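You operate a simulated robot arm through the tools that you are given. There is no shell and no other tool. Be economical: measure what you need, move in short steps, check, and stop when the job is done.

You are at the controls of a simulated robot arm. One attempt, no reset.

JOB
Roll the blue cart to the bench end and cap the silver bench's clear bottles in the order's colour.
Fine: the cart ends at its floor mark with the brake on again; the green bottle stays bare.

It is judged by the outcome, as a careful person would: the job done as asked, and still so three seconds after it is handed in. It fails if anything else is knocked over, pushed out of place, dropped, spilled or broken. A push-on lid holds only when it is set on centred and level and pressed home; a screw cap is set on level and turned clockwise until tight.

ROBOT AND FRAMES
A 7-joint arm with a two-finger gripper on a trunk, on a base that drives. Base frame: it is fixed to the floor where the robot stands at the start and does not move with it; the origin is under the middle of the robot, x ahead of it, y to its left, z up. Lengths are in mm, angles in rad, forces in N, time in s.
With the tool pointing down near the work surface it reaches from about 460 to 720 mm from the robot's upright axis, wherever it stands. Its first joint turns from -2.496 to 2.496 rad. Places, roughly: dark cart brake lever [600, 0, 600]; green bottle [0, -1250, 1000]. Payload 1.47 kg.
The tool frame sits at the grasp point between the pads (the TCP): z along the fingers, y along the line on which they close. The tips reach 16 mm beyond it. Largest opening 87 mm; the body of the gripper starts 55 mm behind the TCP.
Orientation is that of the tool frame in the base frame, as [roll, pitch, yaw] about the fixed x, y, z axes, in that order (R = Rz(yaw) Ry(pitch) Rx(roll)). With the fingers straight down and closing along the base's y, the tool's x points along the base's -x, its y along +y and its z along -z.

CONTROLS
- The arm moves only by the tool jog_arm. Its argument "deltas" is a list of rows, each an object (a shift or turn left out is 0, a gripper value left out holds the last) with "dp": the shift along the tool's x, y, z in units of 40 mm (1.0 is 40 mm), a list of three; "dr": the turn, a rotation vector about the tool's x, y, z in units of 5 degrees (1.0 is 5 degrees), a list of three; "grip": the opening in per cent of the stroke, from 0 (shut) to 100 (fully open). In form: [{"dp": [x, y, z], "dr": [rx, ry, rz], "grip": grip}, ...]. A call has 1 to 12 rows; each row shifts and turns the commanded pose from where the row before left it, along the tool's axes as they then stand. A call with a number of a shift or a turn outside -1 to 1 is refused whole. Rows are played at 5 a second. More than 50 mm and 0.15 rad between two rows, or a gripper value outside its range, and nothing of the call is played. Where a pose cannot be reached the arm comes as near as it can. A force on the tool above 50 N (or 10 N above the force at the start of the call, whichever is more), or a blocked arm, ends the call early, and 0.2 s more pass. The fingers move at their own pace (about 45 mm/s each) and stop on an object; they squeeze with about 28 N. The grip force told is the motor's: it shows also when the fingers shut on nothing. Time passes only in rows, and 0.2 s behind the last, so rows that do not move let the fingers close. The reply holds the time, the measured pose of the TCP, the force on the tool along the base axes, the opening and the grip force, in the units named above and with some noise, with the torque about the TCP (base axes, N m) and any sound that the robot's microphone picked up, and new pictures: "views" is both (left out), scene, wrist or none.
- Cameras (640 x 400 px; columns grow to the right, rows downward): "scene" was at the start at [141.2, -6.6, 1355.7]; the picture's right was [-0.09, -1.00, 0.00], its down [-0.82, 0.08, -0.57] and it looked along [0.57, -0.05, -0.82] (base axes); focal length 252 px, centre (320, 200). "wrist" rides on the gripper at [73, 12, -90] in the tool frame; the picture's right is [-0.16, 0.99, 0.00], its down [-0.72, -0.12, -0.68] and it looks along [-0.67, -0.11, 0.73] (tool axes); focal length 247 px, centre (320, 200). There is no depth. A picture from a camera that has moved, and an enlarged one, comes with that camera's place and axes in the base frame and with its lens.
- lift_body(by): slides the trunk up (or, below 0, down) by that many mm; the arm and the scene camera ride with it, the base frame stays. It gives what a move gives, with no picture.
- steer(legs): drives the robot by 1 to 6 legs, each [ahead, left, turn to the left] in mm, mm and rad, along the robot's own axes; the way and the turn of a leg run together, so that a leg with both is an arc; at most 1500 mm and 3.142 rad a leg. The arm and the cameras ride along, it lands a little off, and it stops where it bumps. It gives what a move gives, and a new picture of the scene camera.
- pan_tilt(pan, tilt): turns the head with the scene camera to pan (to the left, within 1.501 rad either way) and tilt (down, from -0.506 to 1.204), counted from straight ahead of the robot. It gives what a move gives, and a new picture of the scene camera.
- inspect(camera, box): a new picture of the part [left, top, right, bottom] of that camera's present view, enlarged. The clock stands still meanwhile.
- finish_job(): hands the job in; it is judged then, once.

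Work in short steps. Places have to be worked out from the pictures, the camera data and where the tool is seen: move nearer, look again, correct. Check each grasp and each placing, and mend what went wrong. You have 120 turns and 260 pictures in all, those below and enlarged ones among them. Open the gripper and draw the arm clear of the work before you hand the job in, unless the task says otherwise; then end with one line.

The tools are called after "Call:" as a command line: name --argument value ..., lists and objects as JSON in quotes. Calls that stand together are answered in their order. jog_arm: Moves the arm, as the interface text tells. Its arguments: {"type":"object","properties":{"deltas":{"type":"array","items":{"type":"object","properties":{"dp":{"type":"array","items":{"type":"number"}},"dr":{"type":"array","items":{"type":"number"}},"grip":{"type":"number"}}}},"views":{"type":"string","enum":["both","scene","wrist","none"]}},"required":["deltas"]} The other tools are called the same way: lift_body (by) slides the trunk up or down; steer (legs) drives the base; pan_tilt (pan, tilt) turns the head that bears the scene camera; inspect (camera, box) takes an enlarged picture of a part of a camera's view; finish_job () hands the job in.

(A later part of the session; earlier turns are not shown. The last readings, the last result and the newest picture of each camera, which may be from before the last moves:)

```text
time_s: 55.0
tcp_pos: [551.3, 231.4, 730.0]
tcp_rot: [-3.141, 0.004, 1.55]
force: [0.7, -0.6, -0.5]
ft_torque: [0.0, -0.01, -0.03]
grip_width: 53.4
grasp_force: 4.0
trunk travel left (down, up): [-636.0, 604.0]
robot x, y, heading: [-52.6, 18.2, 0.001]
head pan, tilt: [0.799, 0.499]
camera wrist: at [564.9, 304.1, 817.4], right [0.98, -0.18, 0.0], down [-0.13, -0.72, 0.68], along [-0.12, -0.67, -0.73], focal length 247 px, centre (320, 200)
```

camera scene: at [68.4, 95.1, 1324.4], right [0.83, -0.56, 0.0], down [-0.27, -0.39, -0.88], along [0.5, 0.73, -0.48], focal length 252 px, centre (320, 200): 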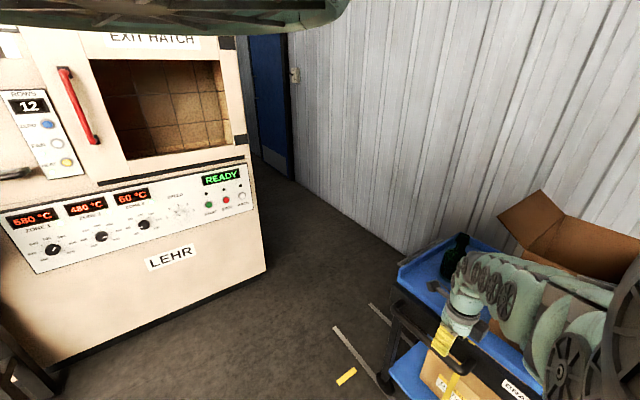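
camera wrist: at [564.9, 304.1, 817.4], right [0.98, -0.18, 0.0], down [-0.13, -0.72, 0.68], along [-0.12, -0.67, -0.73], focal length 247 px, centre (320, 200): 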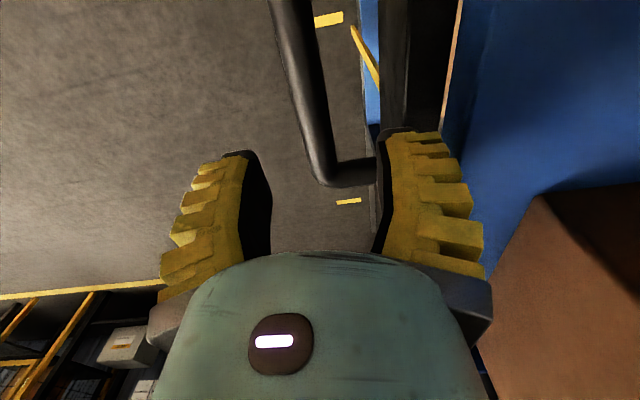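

Aligned over the bar. Lower 62 mm and look.

Call:
lift_body --by -62

Call:
jog_arm --deltas '[{}]' --views "both"

```text
time_s: 55.6
tcp_pos: [550.9, 232.0, 699.0]
tcp_rot: [-3.137, 0.005, 1.549]
force: [-9.6, -1.9, 16.1]
ft_torque: [0.21, -0.65, 0.06]
grip_width: 47.4
grasp_force: 2.8
trunk travel left (down, up): [-604.0, 636.0]
robot x, y, heading: [-54.2, 18.9, -0.002]
head pan, tilt: [0.799, 0.499]
stopped: the force on the tool passed its limit at 75 N (the readings are from after the stop); the commanded pose is now the measured one
```

```text
time_s: 56.0
tcp_pos: [551.9, 232.1, 700.2]
tcp_rot: [-3.138, 0.003, 1.55]
force: [-10.2, -1.6, 18.5]
ft_torque: [0.25, -0.72, 0.07]
grip_width: 47.7
grasp_force: 2.0
trunk travel left (down, up): [-604.0, 636.0]
robot x, y, heading: [-56.4, 17.7, -0.007]
head pan, tilt: [0.799, 0.499]
camera scene: at [67.9, 95.0, 1293.2], right [0.83, -0.56, 0.0], down [-0.27, -0.39, -0.88], along [0.5, 0.73, -0.48], focal length 252 px, centre (320, 200)
camera wrist: at [565.6, 305.6, 788.7], right [0.98, -0.18, 0.0], down [-0.13, -0.72, 0.68], along [-0.12, -0.67, -0.73], focal length 247 px, centre (320, 200)
```

scene: 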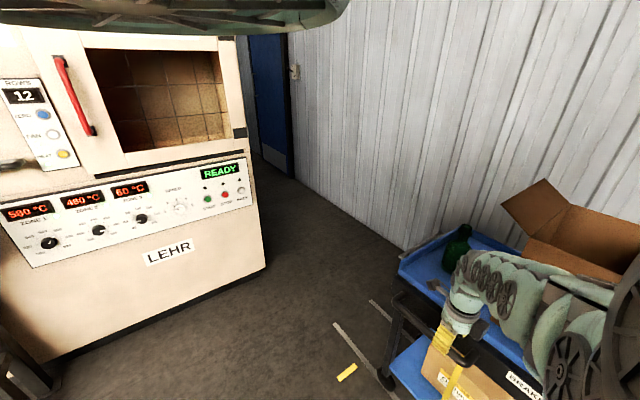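
wrist: 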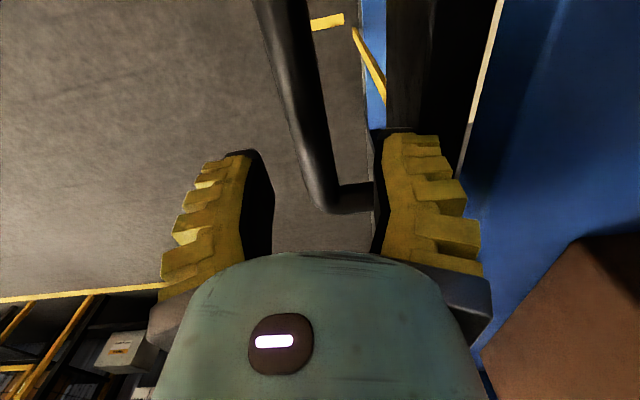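

The inner finger touched the black band (gap is only ~22 mm). Raise 15 mm, narrow the opening to ~36 mm and shift 3 mm toward me.

Call:
lift_body --by 18

Call:
jog_arm --deltas '[{"dp": [0, -0.08, 0], "grip": 38}, {}, {}]' --views "wrist"

```text
time_s: 56.7
tcp_pos: [552.5, 231.5, 717.5]
tcp_rot: [-3.139, 0.004, 1.55]
force: [-0.7, 0.1, 0.4]
ft_torque: [0.02, -0.03, -0.04]
grip_width: 53.6
grasp_force: 3.7
trunk travel left (down, up): [-622.0, 618.0]
robot x, y, heading: [-53.9, 20.1, -0.002]
head pan, tilt: [0.799, 0.499]
```

```text
time_s: 57.5
tcp_pos: [548.6, 230.7, 718.4]
tcp_rot: [-3.138, 0.005, 1.55]
force: [-0.7, -0.1, 0.2]
ft_torque: [0.0, -0.02, 0.03]
grip_width: 38.9
grasp_force: 4.6
trunk travel left (down, up): [-622.0, 618.0]
robot x, y, heading: [-56.0, 20.1, -0.005]
head pan, tilt: [0.799, 0.499]
camera wrist: at [563.3, 304.3, 806.4], right [0.98, -0.18, 0.0], down [-0.13, -0.72, 0.68], along [-0.12, -0.67, -0.73], focal length 247 px, centre (320, 200)
```

wrist: 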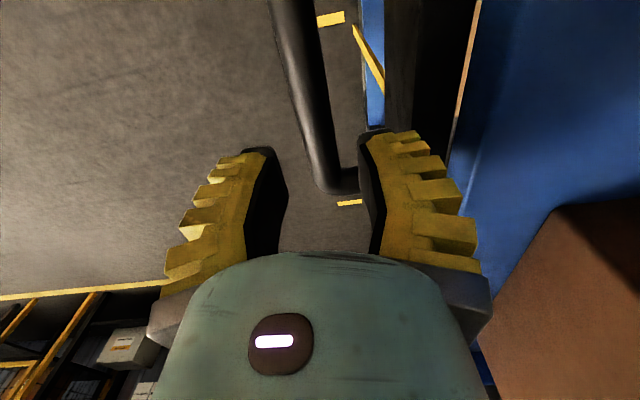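

Lower again.

Call:
lift_body --by -52

Call:
jog_arm --deltas '[{}]' --views "wrist"

```text
time_s: 58.4
tcp_pos: [550.1, 231.0, 665.6]
tcp_rot: [-3.138, 0.004, 1.549]
force: [0.1, 0.6, 0.8]
ft_torque: [0.01, -0.01, -0.01]
grip_width: 39.0
grasp_force: 4.5
trunk travel left (down, up): [-570.0, 670.0]
robot x, y, heading: [-52.4, 22.1, 0.0]
head pan, tilt: [0.799, 0.499]
```

```text
time_s: 58.8
tcp_pos: [549.7, 230.5, 666.1]
tcp_rot: [-3.138, 0.004, 1.55]
force: [0.1, 0.0, -0.6]
ft_torque: [-0.01, 0.01, 0.0]
grip_width: 39.4
grasp_force: 4.1
trunk travel left (down, up): [-570.0, 670.0]
robot x, y, heading: [-51.4, 26.1, -0.002]
head pan, tilt: [0.799, 0.499]
camera wrist: at [563.2, 304.4, 754.4], right [0.98, -0.18, 0.0], down [-0.13, -0.72, 0.68], along [-0.12, -0.67, -0.73], focal length 247 px, centre (320, 200)
```

wrist: 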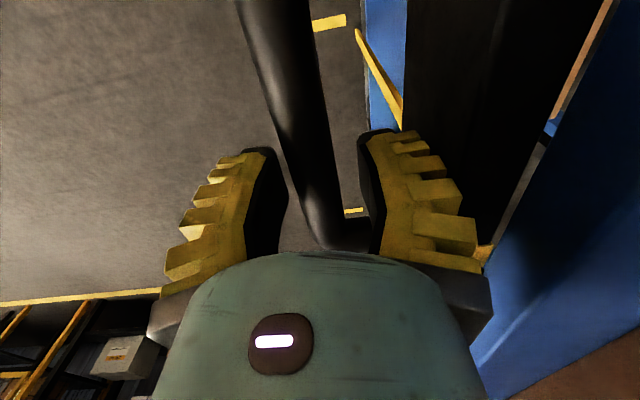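

Fingers straddle the bar; close.

Call:
jog_arm --deltas '[{"grip": 0}, {}, {}, {}]' --views "wrist"

```text
time_s: 59.8
tcp_pos: [548.0, 230.9, 665.3]
tcp_rot: [-3.136, 0.005, 1.552]
force: [-9.9, -3.5, 15.5]
ft_torque: [-0.15, 0.13, 0.33]
grip_width: 19.6
grasp_force: 30.3
trunk travel left (down, up): [-570.0, 670.0]
robot x, y, heading: [-52.9, 20.8, -0.005]
head pan, tilt: [0.799, 0.499]
camera wrist: at [561.7, 304.5, 754.0], right [0.98, -0.18, 0.0], down [-0.13, -0.72, 0.68], along [-0.12, -0.67, -0.73], focal length 247 px, centre (320, 200)
```

wrist: 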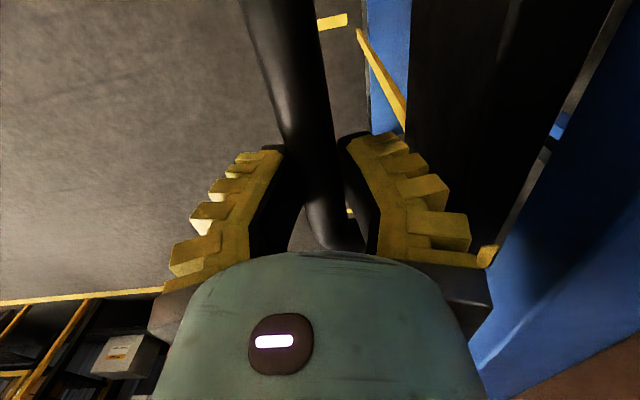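

Width 19.6 and an upward push suggest I hold the bar's upper part; reopen, lower 8 mm, close again.

Call:
jog_arm --deltas '[{"grip": 38}, {}]' --views "none"

Call:
lift_body --by -8

Call:
jog_arm --deltas '[{"grip": 0}, {}, {}]' --views "none"

```text
time_s: 60.4
tcp_pos: [548.7, 231.2, 665.6]
tcp_rot: [-3.14, 0.002, 1.551]
force: [0.1, -0.1, -0.7]
ft_torque: [0.01, 0.0, -0.03]
grip_width: 38.7
grasp_force: 4.4
trunk travel left (down, up): [-570.0, 670.0]
robot x, y, heading: [-54.5, 20.0, -0.002]
head pan, tilt: [0.799, 0.499]
```

```text
time_s: 61.0
tcp_pos: [549.4, 230.4, 657.9]
tcp_rot: [-3.14, 0.002, 1.551]
force: [0.6, 0.7, -1.2]
ft_torque: [-0.01, 0.04, -0.01]
grip_width: 39.0
grasp_force: 4.6
trunk travel left (down, up): [-562.0, 678.0]
robot x, y, heading: [-54.0, 19.4, -0.005]
head pan, tilt: [0.799, 0.499]
```

```text
time_s: 61.8
tcp_pos: [548.6, 229.9, 657.5]
tcp_rot: [-3.136, 0.005, 1.553]
force: [-2.0, 1.5, -4.1]
ft_torque: [-0.08, 0.03, 0.32]
grip_width: 17.5
grasp_force: 29.7
trunk travel left (down, up): [-562.0, 678.0]
robot x, y, heading: [-53.3, 22.5, 0.001]
head pan, tilt: [0.799, 0.499]
```

Held. Drive the base 100 mm to the right as a test.

Call:
steer --legs '[[0, -100, 0]]'

Call:
jog_arm --deltas '[{}]' --views "wrist"

```text
time_s: 62.9
tcp_pos: [549.4, 133.1, 656.5]
tcp_rot: [-3.139, -0.002, 1.551]
force: [11.2, 4.0, -34.4]
ft_torque: [-0.27, 0.1, 0.25]
grip_width: 12.8
grasp_force: 30.2
trunk travel left (down, up): [-562.0, 678.0]
robot x, y, heading: [-55.2, -82.1, -0.006]
head pan, tilt: [0.799, 0.499]
camera scene: at [67.0, -4.9, 1250.1], right [0.83, -0.56, 0.0], down [-0.27, -0.39, -0.88], along [0.5, 0.73, -0.48], focal length 252 px, centre (320, 200)
```

scene: 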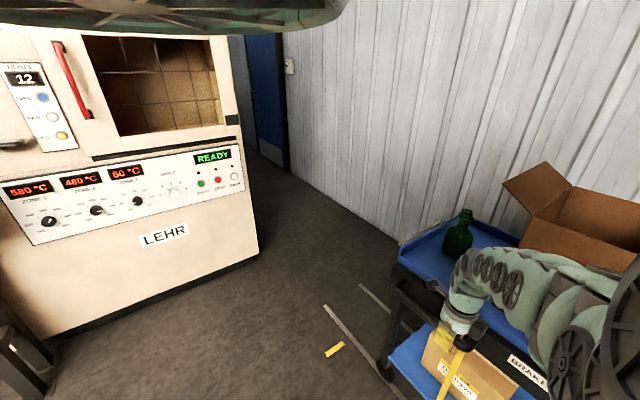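

```text
time_s: 63.3
tcp_pos: [547.8, 132.6, 656.3]
tcp_rot: [-3.139, -0.002, 1.55]
force: [10.6, 5.4, -31.2]
ft_torque: [0.39, 0.07, 0.37]
grip_width: 12.5
grasp_force: 30.6
trunk travel left (down, up): [-562.0, 678.0]
robot x, y, heading: [-54.1, -81.4, -0.002]
head pan, tilt: [0.799, 0.499]
camera wrist: at [561.7, 205.1, 745.3], right [0.98, -0.18, 0.0], down [-0.13, -0.72, 0.68], along [-0.12, -0.67, -0.73], focal length 247 px, centre (320, 200)
```

wrist: 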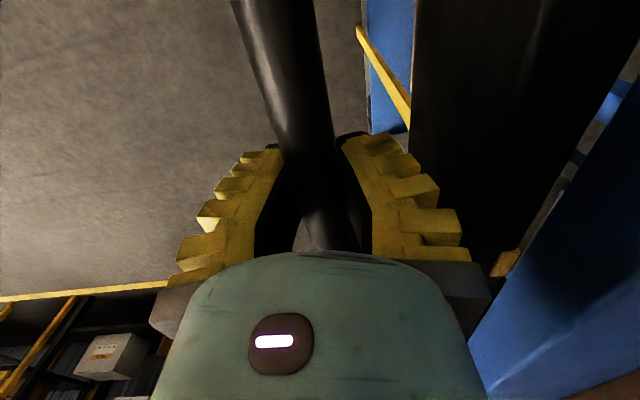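

The cart rolls along. The bar now sits a bit above the pad centre; reopen, raise 5 mm, close again.

Call:
jog_arm --deltas '[{"grip": 38}, {}]' --views "none"

Call:
lift_body --by 5

Call:
jog_arm --deltas '[{"grip": 0}, {}, {}]' --views "wrist"

```text
time_s: 63.9
tcp_pos: [550.2, 132.0, 658.4]
tcp_rot: [-3.14, -0.002, 1.549]
force: [0.1, 0.0, -0.8]
ft_torque: [-0.01, 0.02, 0.01]
grip_width: 39.0
grasp_force: 5.0
trunk travel left (down, up): [-562.0, 678.0]
robot x, y, heading: [-51.8, -81.6, -0.006]
head pan, tilt: [0.799, 0.499]
```

```text
time_s: 64.5
tcp_pos: [550.0, 132.5, 661.9]
tcp_rot: [3.141, -0.001, 1.55]
force: [0.0, -0.1, 0.0]
ft_torque: [0.02, -0.02, -0.01]
grip_width: 38.9
grasp_force: 3.9
trunk travel left (down, up): [-567.0, 673.0]
robot x, y, heading: [-52.4, -82.0, -0.004]
head pan, tilt: [0.799, 0.499]
```

```text
time_s: 65.3
tcp_pos: [548.2, 132.6, 662.5]
tcp_rot: [-3.138, 0.001, 1.55]
force: [-7.2, -1.8, 8.2]
ft_torque: [-0.05, 0.08, 0.32]
grip_width: 18.0
grasp_force: 29.8
trunk travel left (down, up): [-567.0, 673.0]
robot x, y, heading: [-51.7, -81.4, -0.003]
head pan, tilt: [0.799, 0.499]
camera wrist: at [561.8, 205.5, 751.3], right [0.98, -0.18, 0.0], down [-0.13, -0.72, 0.68], along [-0.12, -0.67, -0.73], focal length 247 px, centre (320, 200)
```

wrist: 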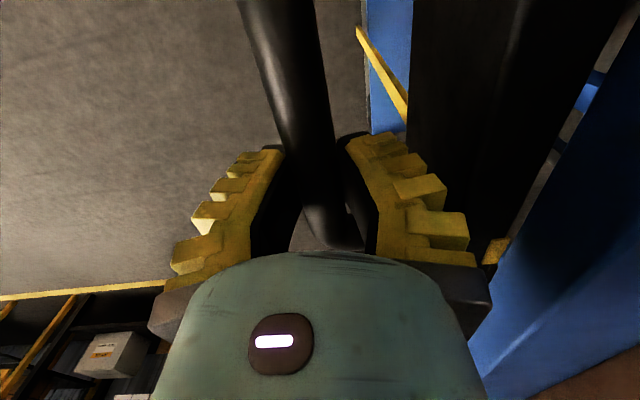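

Solid hold; drive 320 mm more to the right.

Call:
steer --legs '[[0, -160, 0], [0, -160, 0]]'

Call:
jog_arm --deltas '[{}]' --views "wrist"

```text
time_s: 67.3
tcp_pos: [547.6, -67.4, 662.7]
tcp_rot: [3.132, -0.02, 1.563]
force: [3.1, 3.5, -15.7]
ft_torque: [-0.67, 0.0, 0.04]
grip_width: 12.4
grasp_force: 29.9
trunk travel left (down, up): [-567.0, 673.0]
robot x, y, heading: [-51.2, -291.4, 0.003]
head pan, tilt: [0.799, 0.499]
stopped in leg 2: the force on the tool passed its limit at 54 N (the readings are from after the stop); the commanded pose is now the measured one
camera scene: at [67.4, -215.9, 1255.6], right [0.83, -0.56, 0.0], down [-0.27, -0.4, -0.88], along [0.49, 0.73, -0.48], focal length 252 px, centre (320, 200)
```

scene: 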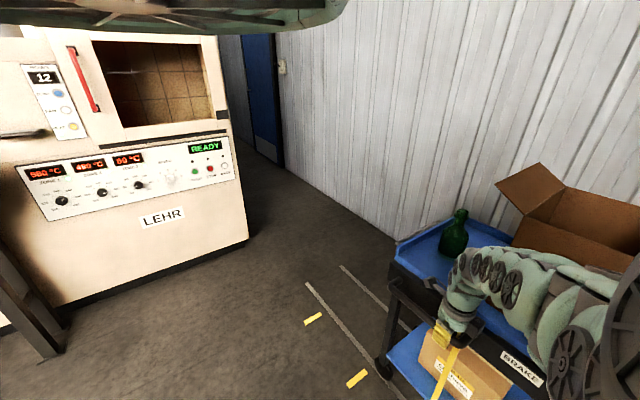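

```text
time_s: 67.7
tcp_pos: [548.9, -67.4, 663.5]
tcp_rot: [3.13, -0.02, 1.561]
force: [4.4, 4.0, -17.6]
ft_torque: [-0.18, -0.02, 0.15]
grip_width: 11.5
grasp_force: 30.3
trunk travel left (down, up): [-567.0, 673.0]
robot x, y, heading: [-54.9, -295.7, 0.006]
head pan, tilt: [0.799, 0.499]
camera wrist: at [560.2, 3.5, 753.7], right [0.99, -0.17, 0.01], down [-0.13, -0.74, 0.66], along [-0.11, -0.66, -0.75], focal length 247 px, centre (320, 200)
```

wrist: 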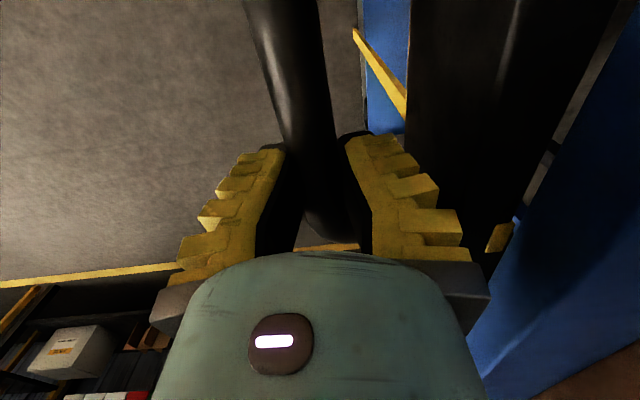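

Force limit tripped mid-way. Regrip and use shorter legs.

Call:
jog_arm --deltas '[{"grip": 38}, {"dr": [-0.13, 0.2, 0]}, {"grip": 0}, {}, {}]' --views "none"

Call:
steer --legs '[[0, -50, 0], [0, -50, 0]]'

```text
time_s: 68.9
tcp_pos: [548.2, -68.1, 664.4]
tcp_rot: [3.123, -0.038, 1.562]
force: [-8.8, -2.6, 12.2]
ft_torque: [-0.1, 0.04, 0.11]
grip_width: 19.2
grasp_force: 30.2
trunk travel left (down, up): [-567.0, 673.0]
robot x, y, heading: [-54.3, -292.2, 0.006]
head pan, tilt: [0.799, 0.499]
```

```text
time_s: 70.3
tcp_pos: [549.2, -171.1, 661.9]
tcp_rot: [3.124, -0.036, 1.561]
force: [-1.2, -4.1, -8.9]
ft_torque: [-0.86, -0.03, 0.1]
grip_width: 14.5
grasp_force: 29.4
trunk travel left (down, up): [-567.0, 673.0]
robot x, y, heading: [-48.6, -390.6, 0.007]
head pan, tilt: [0.799, 0.499]
camera scene: at [67.4, -316.5, 1255.5], right [0.83, -0.56, 0.0], down [-0.27, -0.4, -0.88], along [0.49, 0.73, -0.48], focal length 252 px, centre (320, 200)
```

scene: 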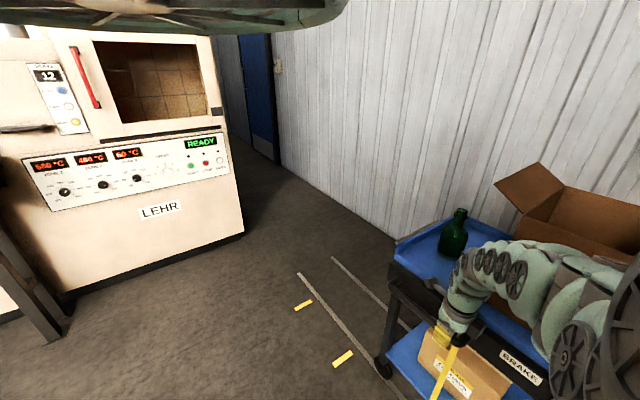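

Straighten the tool while reopened, regrip, then draw the cart on with the arm in small steps.

Call:
jog_arm --deltas '[{"grip": 38}, {"dr": [0.21, -0.42, 0]}, {"grip": 0}, {}, {}, {"dp": [-0.2, 0, 0]}, {"dp": [-0.35, 0, 0]}, {"dp": [-0.35, 0, 0]}, {"dp": [-0.35, 0, 0]}, {"dp": [-0.2, 0, 0]}, {}]' --views "wrist"

```text
time_s: 72.7
tcp_pos: [549.3, -228.6, 666.0]
tcp_rot: [3.14, 0.001, 1.559]
force: [-7.8, 1.3, 7.9]
ft_torque: [-0.32, -0.07, 0.3]
grip_width: 14.4
grasp_force: 30.1
trunk travel left (down, up): [-567.0, 673.0]
robot x, y, heading: [-53.5, -388.4, 0.006]
head pan, tilt: [0.799, 0.499]
camera wrist: at [561.9, -154.5, 752.8], right [0.99, -0.17, 0.0], down [-0.13, -0.72, 0.68], along [-0.11, -0.67, -0.73], focal length 247 px, centre (320, 200)
```

wrist: 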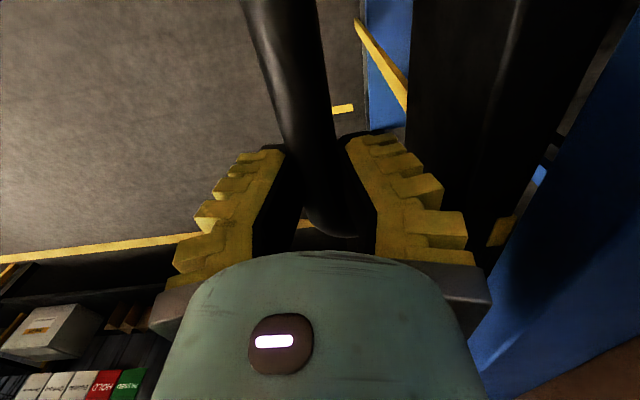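

Tick at y≈-476 is visible; ~220 mm remain. Continue 160 mm.

Call:
jog_arm --deltas '[{"dp": [-0.25, 0, 0.03]}, {"dp": [-0.4, 0, 0.03]}, {"dp": [-0.4, 0, 0]}, {"dp": [-0.4, 0, 0]}, {"dp": [-0.4, 0, 0]}, {"dp": [-0.4, 0, 0]}, {"dp": [-0.4, 0, 0]}, {"dp": [-0.4, 0, 0]}, {"dp": [-0.4, 0, 0]}, {"dp": [-0.3, 0, 0]}, {"dp": [-0.2, 0, 0]}, {}]' --views "wrist"

```text
time_s: 75.3
tcp_pos: [549.1, -386.5, 661.2]
tcp_rot: [3.137, 0.001, 1.558]
force: [8.9, 2.6, -8.2]
ft_torque: [0.34, -0.08, 0.3]
grip_width: 13.2
grasp_force: 29.7
trunk travel left (down, up): [-567.0, 673.0]
robot x, y, heading: [-54.4, -395.6, 0.008]
head pan, tilt: [0.799, 0.499]
camera wrist: at [561.9, -312.7, 750.0], right [0.99, -0.17, 0.01], down [-0.13, -0.72, 0.68], along [-0.11, -0.67, -0.73], focal length 247 px, centre (320, 200)
```

wrist: 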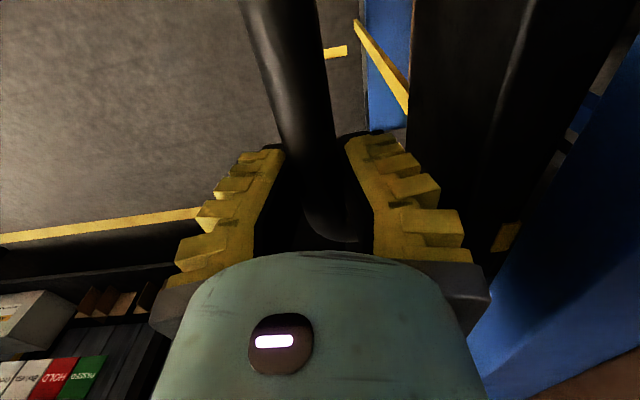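

Pointer is roughly 75–80 mm short. Advance 64 mm, then view it squarely.

Call:
jog_arm --deltas '[{"dp": [-0.2, 0, 0]}, {"dp": [-0.3, 0, 0]}, {"dp": [-0.3, 0, 0]}, {"dp": [-0.3, 0, 0]}, {"dp": [-0.3, 0, 0]}, {"dp": [-0.2, 0, 0]}, {}]' --views "wrist"

Call:
inspect --camera "wrist" --box '[260, 0, 440, 112]'

Call:
pan_tilt --pan -0.3 --tilt 0.9

```text
time_s: 76.9
tcp_pos: [549.6, -450.1, 663.6]
tcp_rot: [3.134, 0.001, 1.558]
force: [17.1, 1.3, -17.5]
ft_torque: [0.48, 0.01, 0.19]
grip_width: 12.0
grasp_force: 29.6
trunk travel left (down, up): [-567.0, 673.0]
robot x, y, heading: [-57.3, -389.8, 0.001]
head pan, tilt: [0.799, 0.499]
camera wrist: at [562.1, -376.3, 751.9], right [0.99, -0.17, 0.01], down [-0.13, -0.72, 0.68], along [-0.11, -0.67, -0.73], focal length 247 px, centre (320, 200)
```

wrist: 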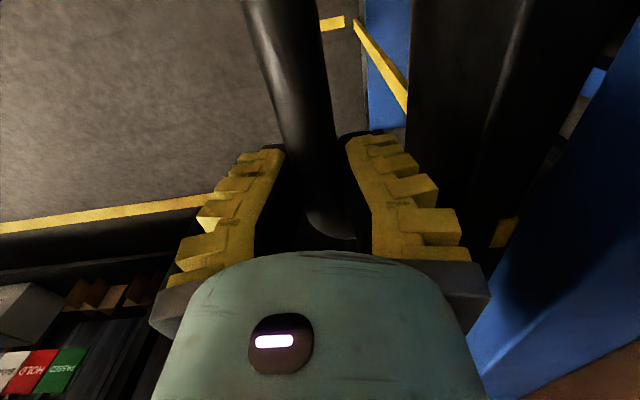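

```text
3.56 times, centred on (350, 56) of wrist
camera zoom: at [562.1, -376.3, 751.9], right [0.99, -0.17, 0.01], down [-0.13, -0.72, 0.68], along [-0.11, -0.67, -0.73], focal length 878 px, centre (213, 712)
```

zoom: 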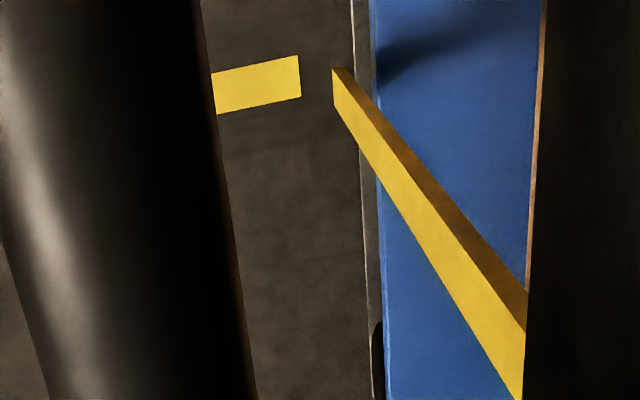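

```text
time_s: 78.2
tcp_pos: [549.6, -448.7, 664.5]
tcp_rot: [3.136, 0.002, 1.559]
force: [16.2, -0.7, -15.6]
ft_torque: [0.07, -0.02, 0.05]
grip_width: 12.0
grasp_force: 30.3
trunk travel left (down, up): [-567.0, 673.0]
robot x, y, heading: [-53.0, -387.1, 0.001]
head pan, tilt: [-0.3, 0.901]
camera scene: at [63.1, -324.7, 1228.4], right [0.83, -0.56, 0.0], down [-0.41, -0.61, -0.68], along [0.38, 0.57, -0.73], focal length 252 px, centre (320, 200)
```

scene: 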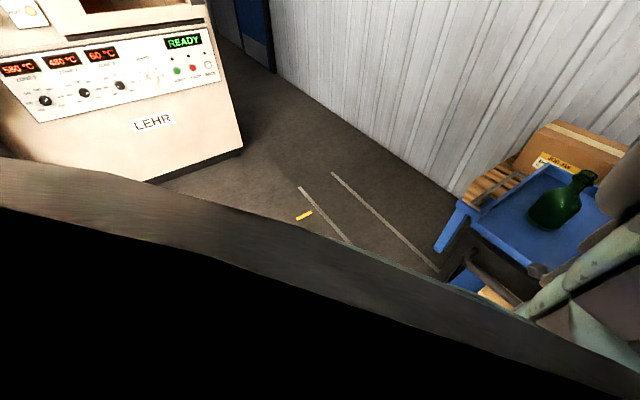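

Comparing with the starting picture, the pointer is about 17 mm short of the tick. Nudge 17 mm and let go to check squarely.

Call:
jog_arm --deltas '[{"dp": [-0.2, 0, 0]}, {"dp": [-0.2, 0, 0]}, {}, {}]' --views "wrist"

Call:
inspect --camera "wrist" --box '[260, 0, 440, 112]'

```text
time_s: 79.2
tcp_pos: [549.4, -468.9, 663.8]
tcp_rot: [3.136, 0.004, 1.558]
force: [12.4, -2.5, -12.0]
ft_torque: [0.12, 0.02, 0.19]
grip_width: 12.9
grasp_force: 29.9
trunk travel left (down, up): [-567.0, 673.0]
robot x, y, heading: [-51.4, -387.0, -0.002]
head pan, tilt: [-0.3, 0.901]
camera wrist: at [562.2, -394.8, 751.5], right [0.99, -0.17, 0.01], down [-0.13, -0.72, 0.68], along [-0.11, -0.67, -0.73], focal length 247 px, centre (320, 200)
```

wrist: 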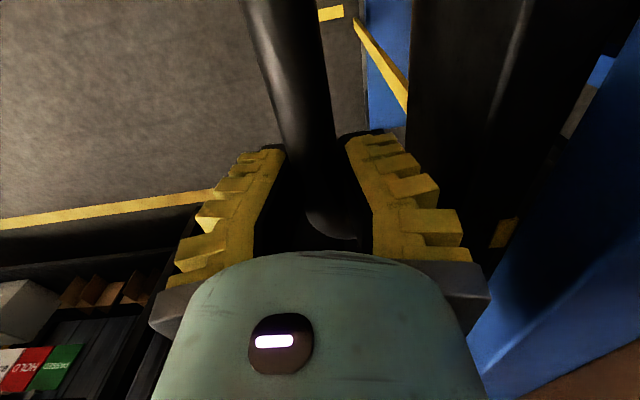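

```text
3.56 times, centred on (350, 56) of wrist
camera zoom: at [562.2, -394.8, 751.5], right [0.99, -0.17, 0.01], down [-0.13, -0.72, 0.68], along [-0.11, -0.67, -0.73], focal length 878 px, centre (213, 712)
```

zoom: 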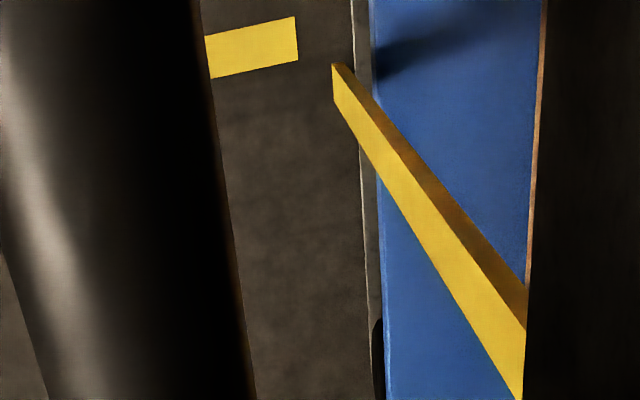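

The tick–pointer relation now matches the starting one. Release, rise clear, and turn the gripper back to look squarely and set the brake.

Call:
jog_arm --deltas '[{"grip": 38}, {}, {}]' --views "none"

Call:
lift_body --by 190

Call:
jog_arm --deltas '[{"dp": [0, -0.8, 0], "dr": [0, 0, -1]}, {"dp": [0, -0.8, 0], "dr": [0, 0, -1]}, {"dp": [0, -0.8, 0], "dr": [0, 0, -1]}, {"dp": [0, -0.8, 0], "dr": [0, 0, -1]}, {"dr": [0, 0, -1]}, {"dr": [0, 0, -1]}, {"dr": [0, 0, -1]}, {"dr": [0, 0, -1]}, {"dr": [0, 0, -1]}, {"dr": [0, 0, -1]}, {"dr": [0, 0, -1]}, {"dr": [0, 0, -1]}]' --views "none"

Call:
jog_arm --deltas '[{"dr": [0, 0, -1]}, {"dr": [0, 0, -1]}, {"dr": [0, 0, -1]}, {"dr": [0, 0, -1]}, {"dr": [0, 0, -1]}, {"dr": [0, 0, -1]}]' --views "wrist"

```text
time_s: 80.0
tcp_pos: [548.6, -466.1, 661.4]
tcp_rot: [3.138, 0.001, 1.559]
force: [0.1, -0.1, 0.4]
ft_torque: [-0.02, -0.01, 0.02]
grip_width: 39.1
grasp_force: 4.9
trunk travel left (down, up): [-567.0, 673.0]
robot x, y, heading: [-55.9, -390.5, 0.003]
head pan, tilt: [-0.3, 0.901]
```

```text
time_s: 82.1
tcp_pos: [547.3, -466.4, 851.8]
tcp_rot: [3.139, 0.0, 1.558]
force: [-0.7, 0.2, 0.5]
ft_torque: [0.0, 0.02, 0.02]
grip_width: 39.2
grasp_force: 4.6
trunk travel left (down, up): [-757.0, 483.0]
robot x, y, heading: [-50.4, -390.2, 0.001]
head pan, tilt: [-0.3, 0.901]
```

```text
time_s: 84.7
tcp_pos: [421.8, -481.2, 852.4]
tcp_rot: [-3.141, 0.005, 2.608]
force: [-0.6, 0.2, -0.5]
ft_torque: [0.01, 0.01, 0.05]
grip_width: 39.0
grasp_force: 4.0
trunk travel left (down, up): [-757.0, 483.0]
robot x, y, heading: [-51.1, -389.5, 0.003]
head pan, tilt: [-0.3, 0.901]
```

```text
time_s: 86.1
tcp_pos: [421.8, -481.4, 852.2]
tcp_rot: [-3.139, 0.004, 3.133]
force: [-0.4, 0.2, -0.2]
ft_torque: [0.01, -0.01, 0.01]
grip_width: 39.0
grasp_force: 4.0
trunk travel left (down, up): [-757.0, 483.0]
robot x, y, heading: [-49.2, -389.1, 0.005]
head pan, tilt: [-0.3, 0.901]
camera wrist: at [348.6, -468.2, 940.0], right [0.17, 0.99, 0.0], down [0.72, -0.12, 0.68], along [0.67, -0.11, -0.73], focal length 247 px, centre (320, 200)
```

wrist: 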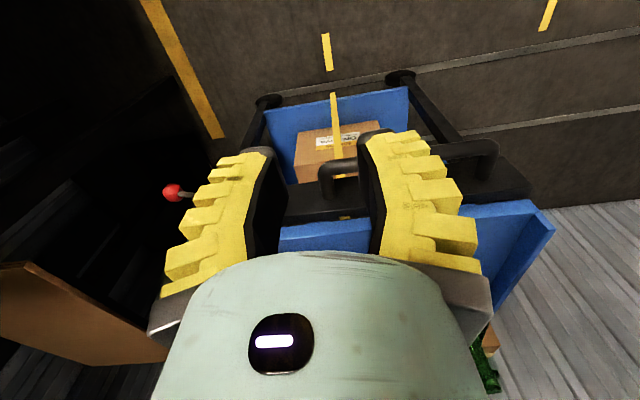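

Call:
inspect --camera "wrist" --box '[240, 20, 420, 132]'

```text
3.56 times, centred on (330, 76) of wrist
camera zoom: at [348.6, -468.2, 940.0], right [0.17, 0.99, 0.0], down [0.72, -0.12, 0.68], along [0.67, -0.11, -0.73], focal length 878 px, centre (284, 641)
```

zoom: 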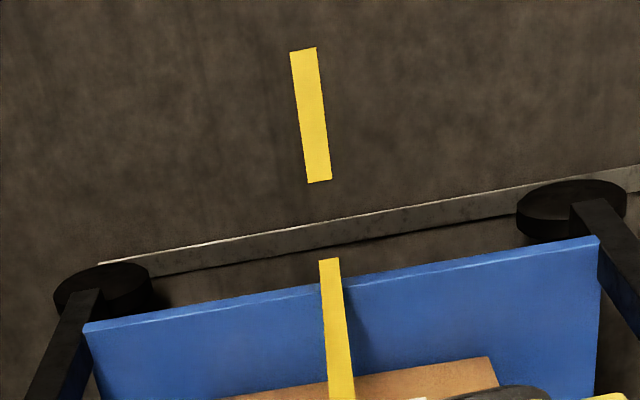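

Pointer is within ~2 mm of the tick (both y≈-473). Now the brake: knob at about (570,-752,636). Shift the base nearer (+60 ahead, 110 right).

Call:
steer --legs '[[60, -110, 0]]'

Call:
jog_arm --deltas '[{"dp": [0, -0.7, 0], "dr": [0, -1, 0]}, {"dp": [0, -0.7, 0], "dr": [0, -1, 0]}, {"dp": [0, -0.7, 0], "dr": [0, -1, 0]}, {"dp": [0, -0.7, 0], "dr": [0, -1, 0]}, {"dp": [0, -0.5, 0], "dr": [0, -1, 0]}, {"dr": [0, -1, 0]}, {"dr": [0, -1, 0]}, {"dr": [0, -1, 0]}, {"dr": [0, -1, 0]}, {"dr": [0, -1, 0]}]' --views "wrist"

```text
time_s: 87.4
tcp_pos: [481.1, -589.8, 852.0]
tcp_rot: [-3.141, 0.003, 3.125]
force: [-0.4, -0.4, -0.1]
ft_torque: [-0.02, -0.04, -0.01]
grip_width: 39.2
grasp_force: 4.6
trunk travel left (down, up): [-757.0, 483.0]
robot x, y, heading: [8.9, -496.0, -0.005]
head pan, tilt: [-0.3, 0.901]
camera scene: at [120.1, -435.5, 1411.8], right [0.83, -0.56, 0.0], down [-0.44, -0.65, -0.62], along [0.35, 0.51, -0.78], focal length 252 px, centre (320, 200)
```

scene: 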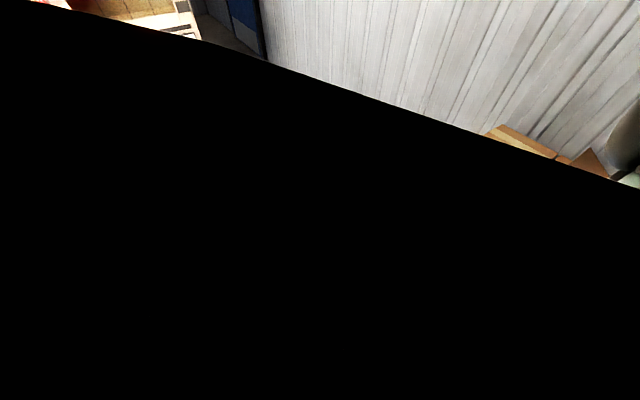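

```text
time_s: 89.6
tcp_pos: [479.5, -721.3, 852.7]
tcp_rot: [-3.141, 0.878, 3.126]
force: [0.4, -0.2, 0.3]
ft_torque: [0.03, -0.01, 0.01]
grip_width: 38.9
grasp_force: 4.0
trunk travel left (down, up): [-757.0, 483.0]
robot x, y, heading: [1.9, -492.9, 0.001]
head pan, tilt: [-0.3, 0.901]
camera wrist: at [364.8, -707.0, 852.3], right [0.12, 0.99, 0.12], down [-0.06, -0.11, 0.99], along [0.99, -0.12, 0.05], focal length 247 px, centre (320, 200)
```

wrist: 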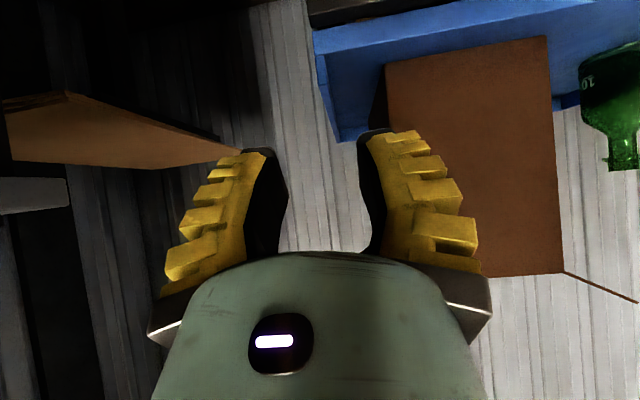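

Lower the trunk to the knob's height.

Call:
lift_body --by -200

Call:
jog_arm --deltas '[{"grip": 70}, {}]' --views "wrist"

```text
time_s: 91.8
tcp_pos: [479.7, -721.3, 652.0]
tcp_rot: [-3.14, 0.875, 3.128]
force: [-0.4, 0.5, 0.0]
ft_torque: [-0.03, 0.02, 0.03]
grip_width: 39.1
grasp_force: 4.3
trunk travel left (down, up): [-557.0, 683.0]
robot x, y, heading: [1.2, -495.1, 0.0]
head pan, tilt: [-0.3, 0.901]
```

```text
time_s: 92.3
tcp_pos: [480.8, -721.0, 652.4]
tcp_rot: [3.141, 0.877, 3.128]
force: [-0.1, -0.4, 0.4]
ft_torque: [0.01, -0.02, -0.03]
grip_width: 65.1
grasp_force: 2.9
trunk travel left (down, up): [-557.0, 683.0]
robot x, y, heading: [8.8, -494.4, 0.001]
head pan, tilt: [-0.3, 0.901]
camera wrist: at [364.7, -707.2, 652.6], right [0.12, 0.99, 0.12], down [-0.06, -0.11, 0.99], along [0.99, -0.12, 0.05], focal length 247 px, centre (320, 200)
```

wrist: 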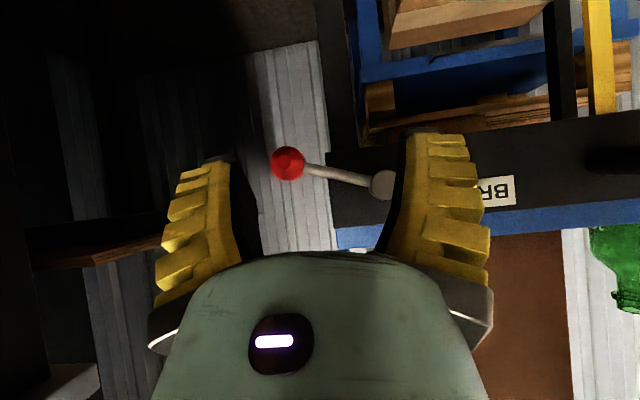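

Knob at (571,-757,628), hub (585,-677,656). I close the fingers and will push the knob from above, then sideways along its arc.

Call:
jog_arm --deltas '[{"grip": 0}, {"dp": [0, -0.5, 0]}, {"dp": [-0.69, -0.32, 0.34]}, {"dp": [-0.69, -0.32, 0.34]}, {"dp": [-0.69, 0, 0.34]}]' --views "wrist"

```text
time_s: 93.5
tcp_pos: [563.8, -766.4, 691.4]
tcp_rot: [-3.141, 0.876, 3.125]
force: [0.5, -0.1, -0.1]
ft_torque: [-0.02, 0.04, -0.04]
grip_width: 0.0
grasp_force: 27.6
trunk travel left (down, up): [-557.0, 683.0]
robot x, y, heading: [4.5, -494.2, -0.001]
head pan, tilt: [-0.3, 0.901]
camera wrist: at [449.3, -751.8, 692.2], right [0.12, 0.99, 0.12], down [-0.06, -0.11, 0.99], along [0.99, -0.12, 0.05], focal length 247 px, centre (320, 200)
```

wrist: 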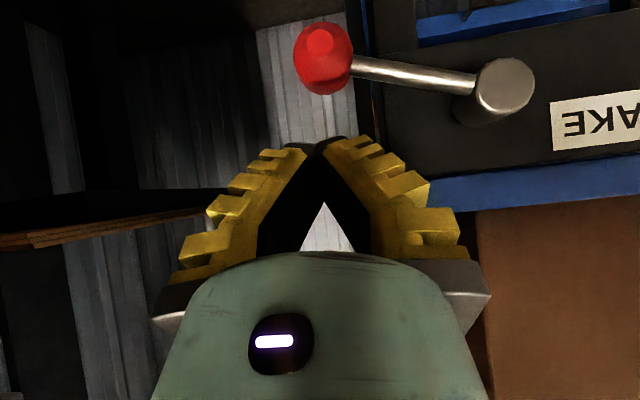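

Press straight down.

Call:
jog_arm --deltas '[{"dp": [0.385, 0, 0.32]}, {"dp": [0.385, 0, 0.32]}, {"dp": [0.385, 0, 0.32]}, {"dp": [0.385, 0, 0.32]}, {"dp": [0.385, 0, 0.32]}]' --views "wrist"

```text
time_s: 94.5
tcp_pos: [575.5, -783.5, 632.9]
tcp_rot: [-3.035, 0.914, -3.052]
force: [1.7, -1.5, 1.0]
ft_torque: [0.05, 0.13, 0.11]
grip_width: 0.2
grasp_force: 27.7
trunk travel left (down, up): [-557.0, 683.0]
robot x, y, heading: [10.3, -497.2, -0.0]
head pan, tilt: [-0.3, 0.901]
stopped in row 4: the force on the tool passed its limit at 100 N (the readings are from after the stop); the commanded pose is now the measured one
camera wrist: at [460.7, -773.0, 627.9], right [0.09, 0.99, 0.06], down [-0.1, -0.05, 0.99], along [0.99, -0.09, 0.09], focal length 247 px, centre (320, 200)
```

wrist: 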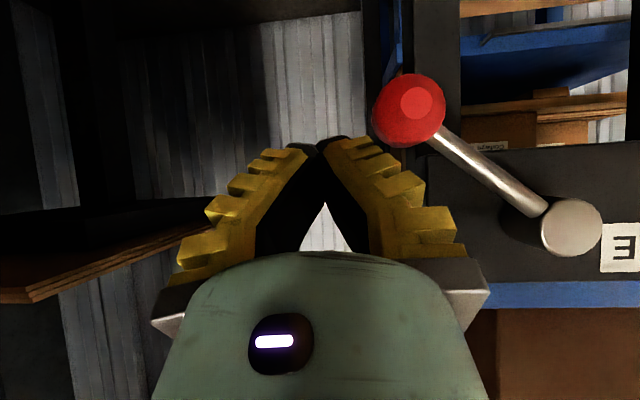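

The knob went down to about 45° and the fingers slid to its -y side. Restore the tool's attitude, lower, then push sideways (+y).

Call:
jog_arm --deltas '[{"dr": [-0.27, 0.4, 0.78]}, {"dp": [0.6, 0, 0.4]}, {"dp": [0.36, 0, 0.28]}, {}]' --views "wrist"

```text
time_s: 95.5
tcp_pos: [564.0, -760.0, 608.2]
tcp_rot: [3.128, 0.877, 3.118]
force: [-0.6, 0.8, -0.7]
ft_torque: [-0.01, -0.03, 0.0]
grip_width: 0.1
grasp_force: 27.8
out of reach, approached as far as the arm can: row 2, 3
trunk travel left (down, up): [-557.0, 683.0]
robot x, y, heading: [6.6, -499.3, 0.002]
head pan, tilt: [-0.3, 0.901]
camera wrist: at [449.5, -746.3, 609.8], right [0.11, 0.98, 0.13], down [-0.06, -0.12, 0.99], along [0.99, -0.12, 0.05], focal length 247 px, centre (320, 200)
```

wrist: 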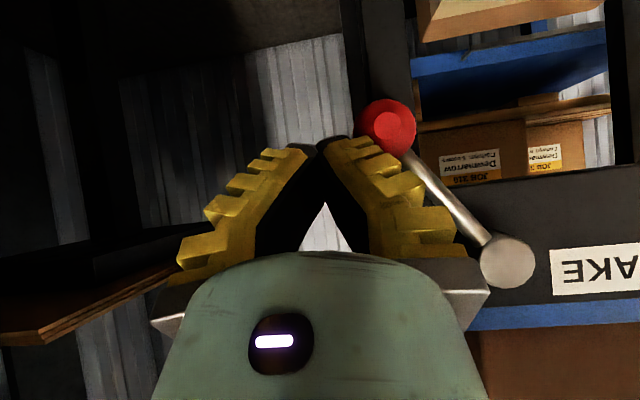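

Lower with the trunk 22 mm, then push +y.

Call:
lift_body --by -22

Call:
jog_arm --deltas '[{"dp": [0, 0.35, 0]}, {"dp": [0, 0.35, 0]}, {"dp": [0, 0.35, 0]}, {"dp": [0, 0.3, 0]}, {}]' --views "wrist"

```text
time_s: 96.2
tcp_pos: [563.9, -760.5, 588.2]
tcp_rot: [3.127, 0.878, 3.116]
force: [0.9, 0.7, 0.3]
ft_torque: [-0.01, 0.0, -0.01]
grip_width: 0.0
grasp_force: 27.9
trunk travel left (down, up): [-535.0, 705.0]
robot x, y, heading: [6.2, -496.4, -0.008]
head pan, tilt: [-0.3, 0.901]
```

```text
time_s: 97.4
tcp_pos: [563.0, -712.2, 587.1]
tcp_rot: [3.135, 0.874, 3.122]
force: [-4.7, -10.5, 2.3]
ft_torque: [-0.06, 0.03, 0.02]
grip_width: 0.0
grasp_force: 28.1
trunk travel left (down, up): [-535.0, 705.0]
robot x, y, heading: [10.1, -497.8, 0.0]
head pan, tilt: [-0.3, 0.901]
camera wrist: at [447.5, -697.3, 587.7], right [0.12, 0.99, 0.12], down [-0.06, -0.12, 0.99], along [0.99, -0.12, 0.05], focal length 247 px, centre (320, 200)
```

wrist: 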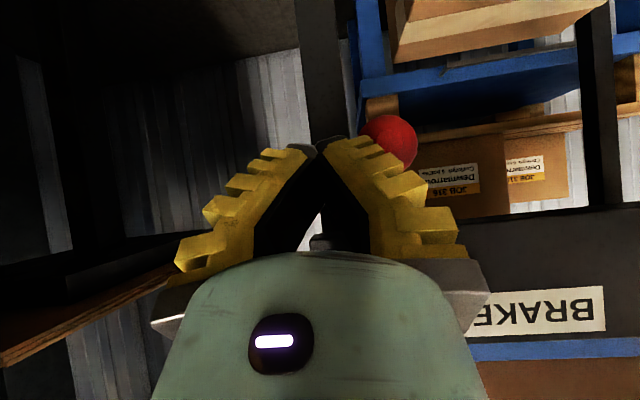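

The knob seems to be vertical and resisting (10 N). Back off and check lever and cart position.

Call:
jog_arm --deltas '[{"dp": [0, -0.5, 0]}, {"dp": [0.5, -0.2, -0.6]}, {"dp": [0.5, 0, -0.6]}, {"dp": [0.5, 0, -0.6]}]' --views "wrist"

```text
time_s: 98.4
tcp_pos: [468.4, -732.3, 585.7]
tcp_rot: [3.125, 0.877, 3.116]
force: [-0.9, 0.5, 0.4]
ft_torque: [0.01, 0.01, 0.0]
grip_width: 0.1
grasp_force: 28.2
trunk travel left (down, up): [-535.0, 705.0]
robot x, y, heading: [7.4, -496.4, 0.005]
head pan, tilt: [-0.3, 0.901]
camera wrist: at [353.8, -719.1, 586.6], right [0.11, 0.98, 0.13], down [-0.06, -0.12, 0.99], along [0.99, -0.12, 0.05], focal length 247 px, centre (320, 200)
```

wrist: 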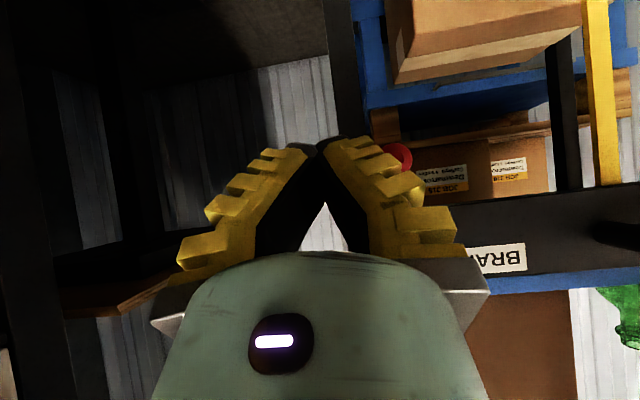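

Raise 110 mm for a clear view.

Call:
lift_body --by 110

Call:
jog_arm --deltas '[{"grip": 38}]' --views "wrist"

```text
time_s: 99.8
tcp_pos: [468.4, -732.9, 694.9]
tcp_rot: [3.127, 0.878, 3.117]
force: [0.1, -0.6, 0.2]
ft_torque: [0.01, -0.03, 0.0]
grip_width: 0.2
grasp_force: 27.9
trunk travel left (down, up): [-645.0, 595.0]
robot x, y, heading: [8.5, -496.7, -0.005]
head pan, tilt: [-0.3, 0.901]
```

```text
time_s: 100.2
tcp_pos: [468.9, -733.5, 695.1]
tcp_rot: [3.127, 0.877, 3.117]
force: [-0.1, 0.2, -0.7]
ft_torque: [0.05, 0.02, -0.01]
grip_width: 38.9
grasp_force: 4.1
trunk travel left (down, up): [-645.0, 595.0]
robot x, y, heading: [5.9, -501.2, 0.003]
head pan, tilt: [-0.3, 0.901]
camera wrist: at [355.1, -719.8, 697.0], right [0.11, 0.98, 0.13], down [-0.06, -0.12, 0.99], along [0.99, -0.12, 0.05], focal length 247 px, centre (320, 200)
```

wrist: 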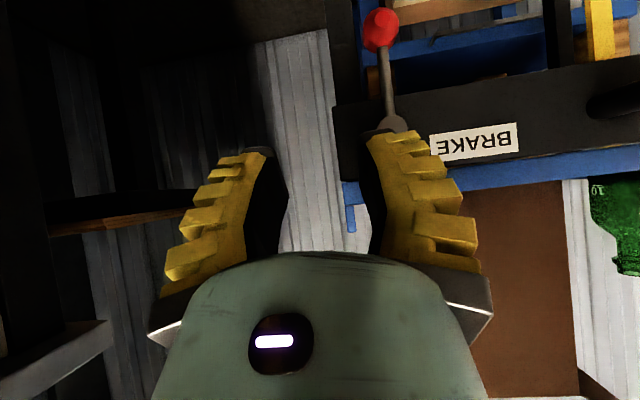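

Lever is vertical again (knob y≈-679, hub y≈-678). Raise, set the tool upright and check the pointer once more.

Call:
lift_body --by 240

Call:
jog_arm --deltas '[{"dp": [0, 0.6, 0], "dr": [0, 1, 0]}, {"dp": [0, 0.6, 0], "dr": [0, 1, 0]}, {"dp": [0, 0.6, 0], "dr": [0, 1, 0]}, {"dp": [0, 0.6, 0], "dr": [0, 1, 0]}, {"dp": [0, 0.6, 0], "dr": [0, 1, 0]}, {"dp": [0, 0.6, 0], "dr": [0, 1, 0]}, {"dp": [0, 0.6, 0], "dr": [0, 1, 0]}, {"dp": [0, 0.6, 0], "dr": [0, 1, 0]}, {"dp": [0, 0.6, 0], "dr": [0, 1, 0]}, {"dp": [0, 0.6, 0], "dr": [0, 1, 0]}]' --views "wrist"

Call:
inspect --camera "wrist" --box '[260, 40, 480, 180]'

```text
time_s: 102.8
tcp_pos: [470.5, -733.6, 936.2]
tcp_rot: [3.126, 0.878, 3.118]
force: [-0.2, 0.0, 0.2]
ft_torque: [0.02, 0.01, -0.03]
grip_width: 39.1
grasp_force: 4.6
trunk travel left (down, up): [-885.0, 355.0]
robot x, y, heading: [7.9, -496.6, 0.003]
head pan, tilt: [-0.3, 0.901]
```

```text
time_s: 105.0
tcp_pos: [473.0, -494.8, 939.1]
tcp_rot: [3.133, 0.002, 3.126]
force: [-0.2, 0.0, 0.4]
ft_torque: [0.0, -0.04, -0.01]
grip_width: 38.9
grasp_force: 4.2
trunk travel left (down, up): [-885.0, 355.0]
robot x, y, heading: [11.7, -499.5, 0.001]
head pan, tilt: [-0.3, 0.901]
camera wrist: at [399.6, -481.4, 1027.4], right [0.17, 0.98, 0.01], down [0.72, -0.13, 0.68], along [0.67, -0.11, -0.73], focal length 247 px, centre (320, 200)
```

wrist: 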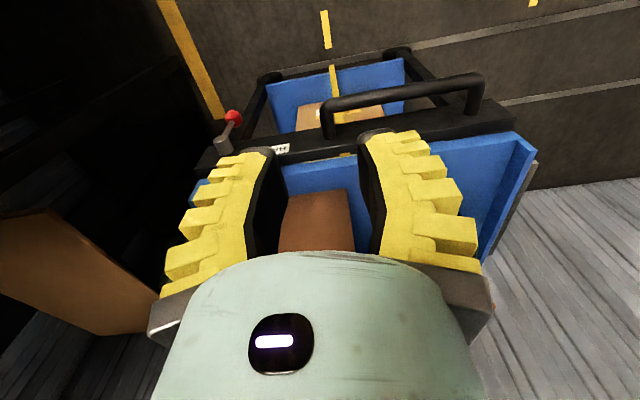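

```text
2.86 times, centred on (370, 110) of wrist
camera zoom: at [399.6, -481.4, 1027.4], right [0.17, 0.98, 0.01], down [0.72, -0.13, 0.68], along [0.67, -0.11, -0.73], focal length 706 px, centre (177, 457)
```

zoom: 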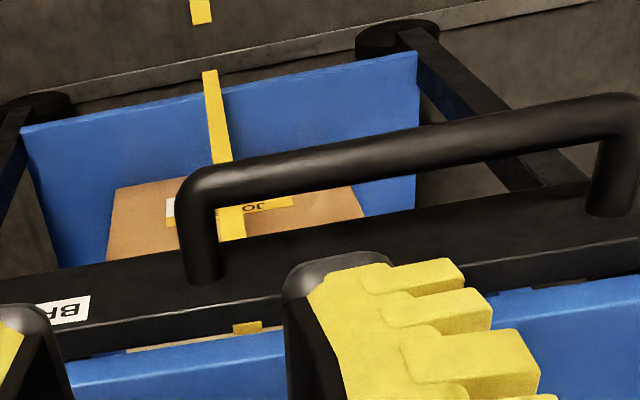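

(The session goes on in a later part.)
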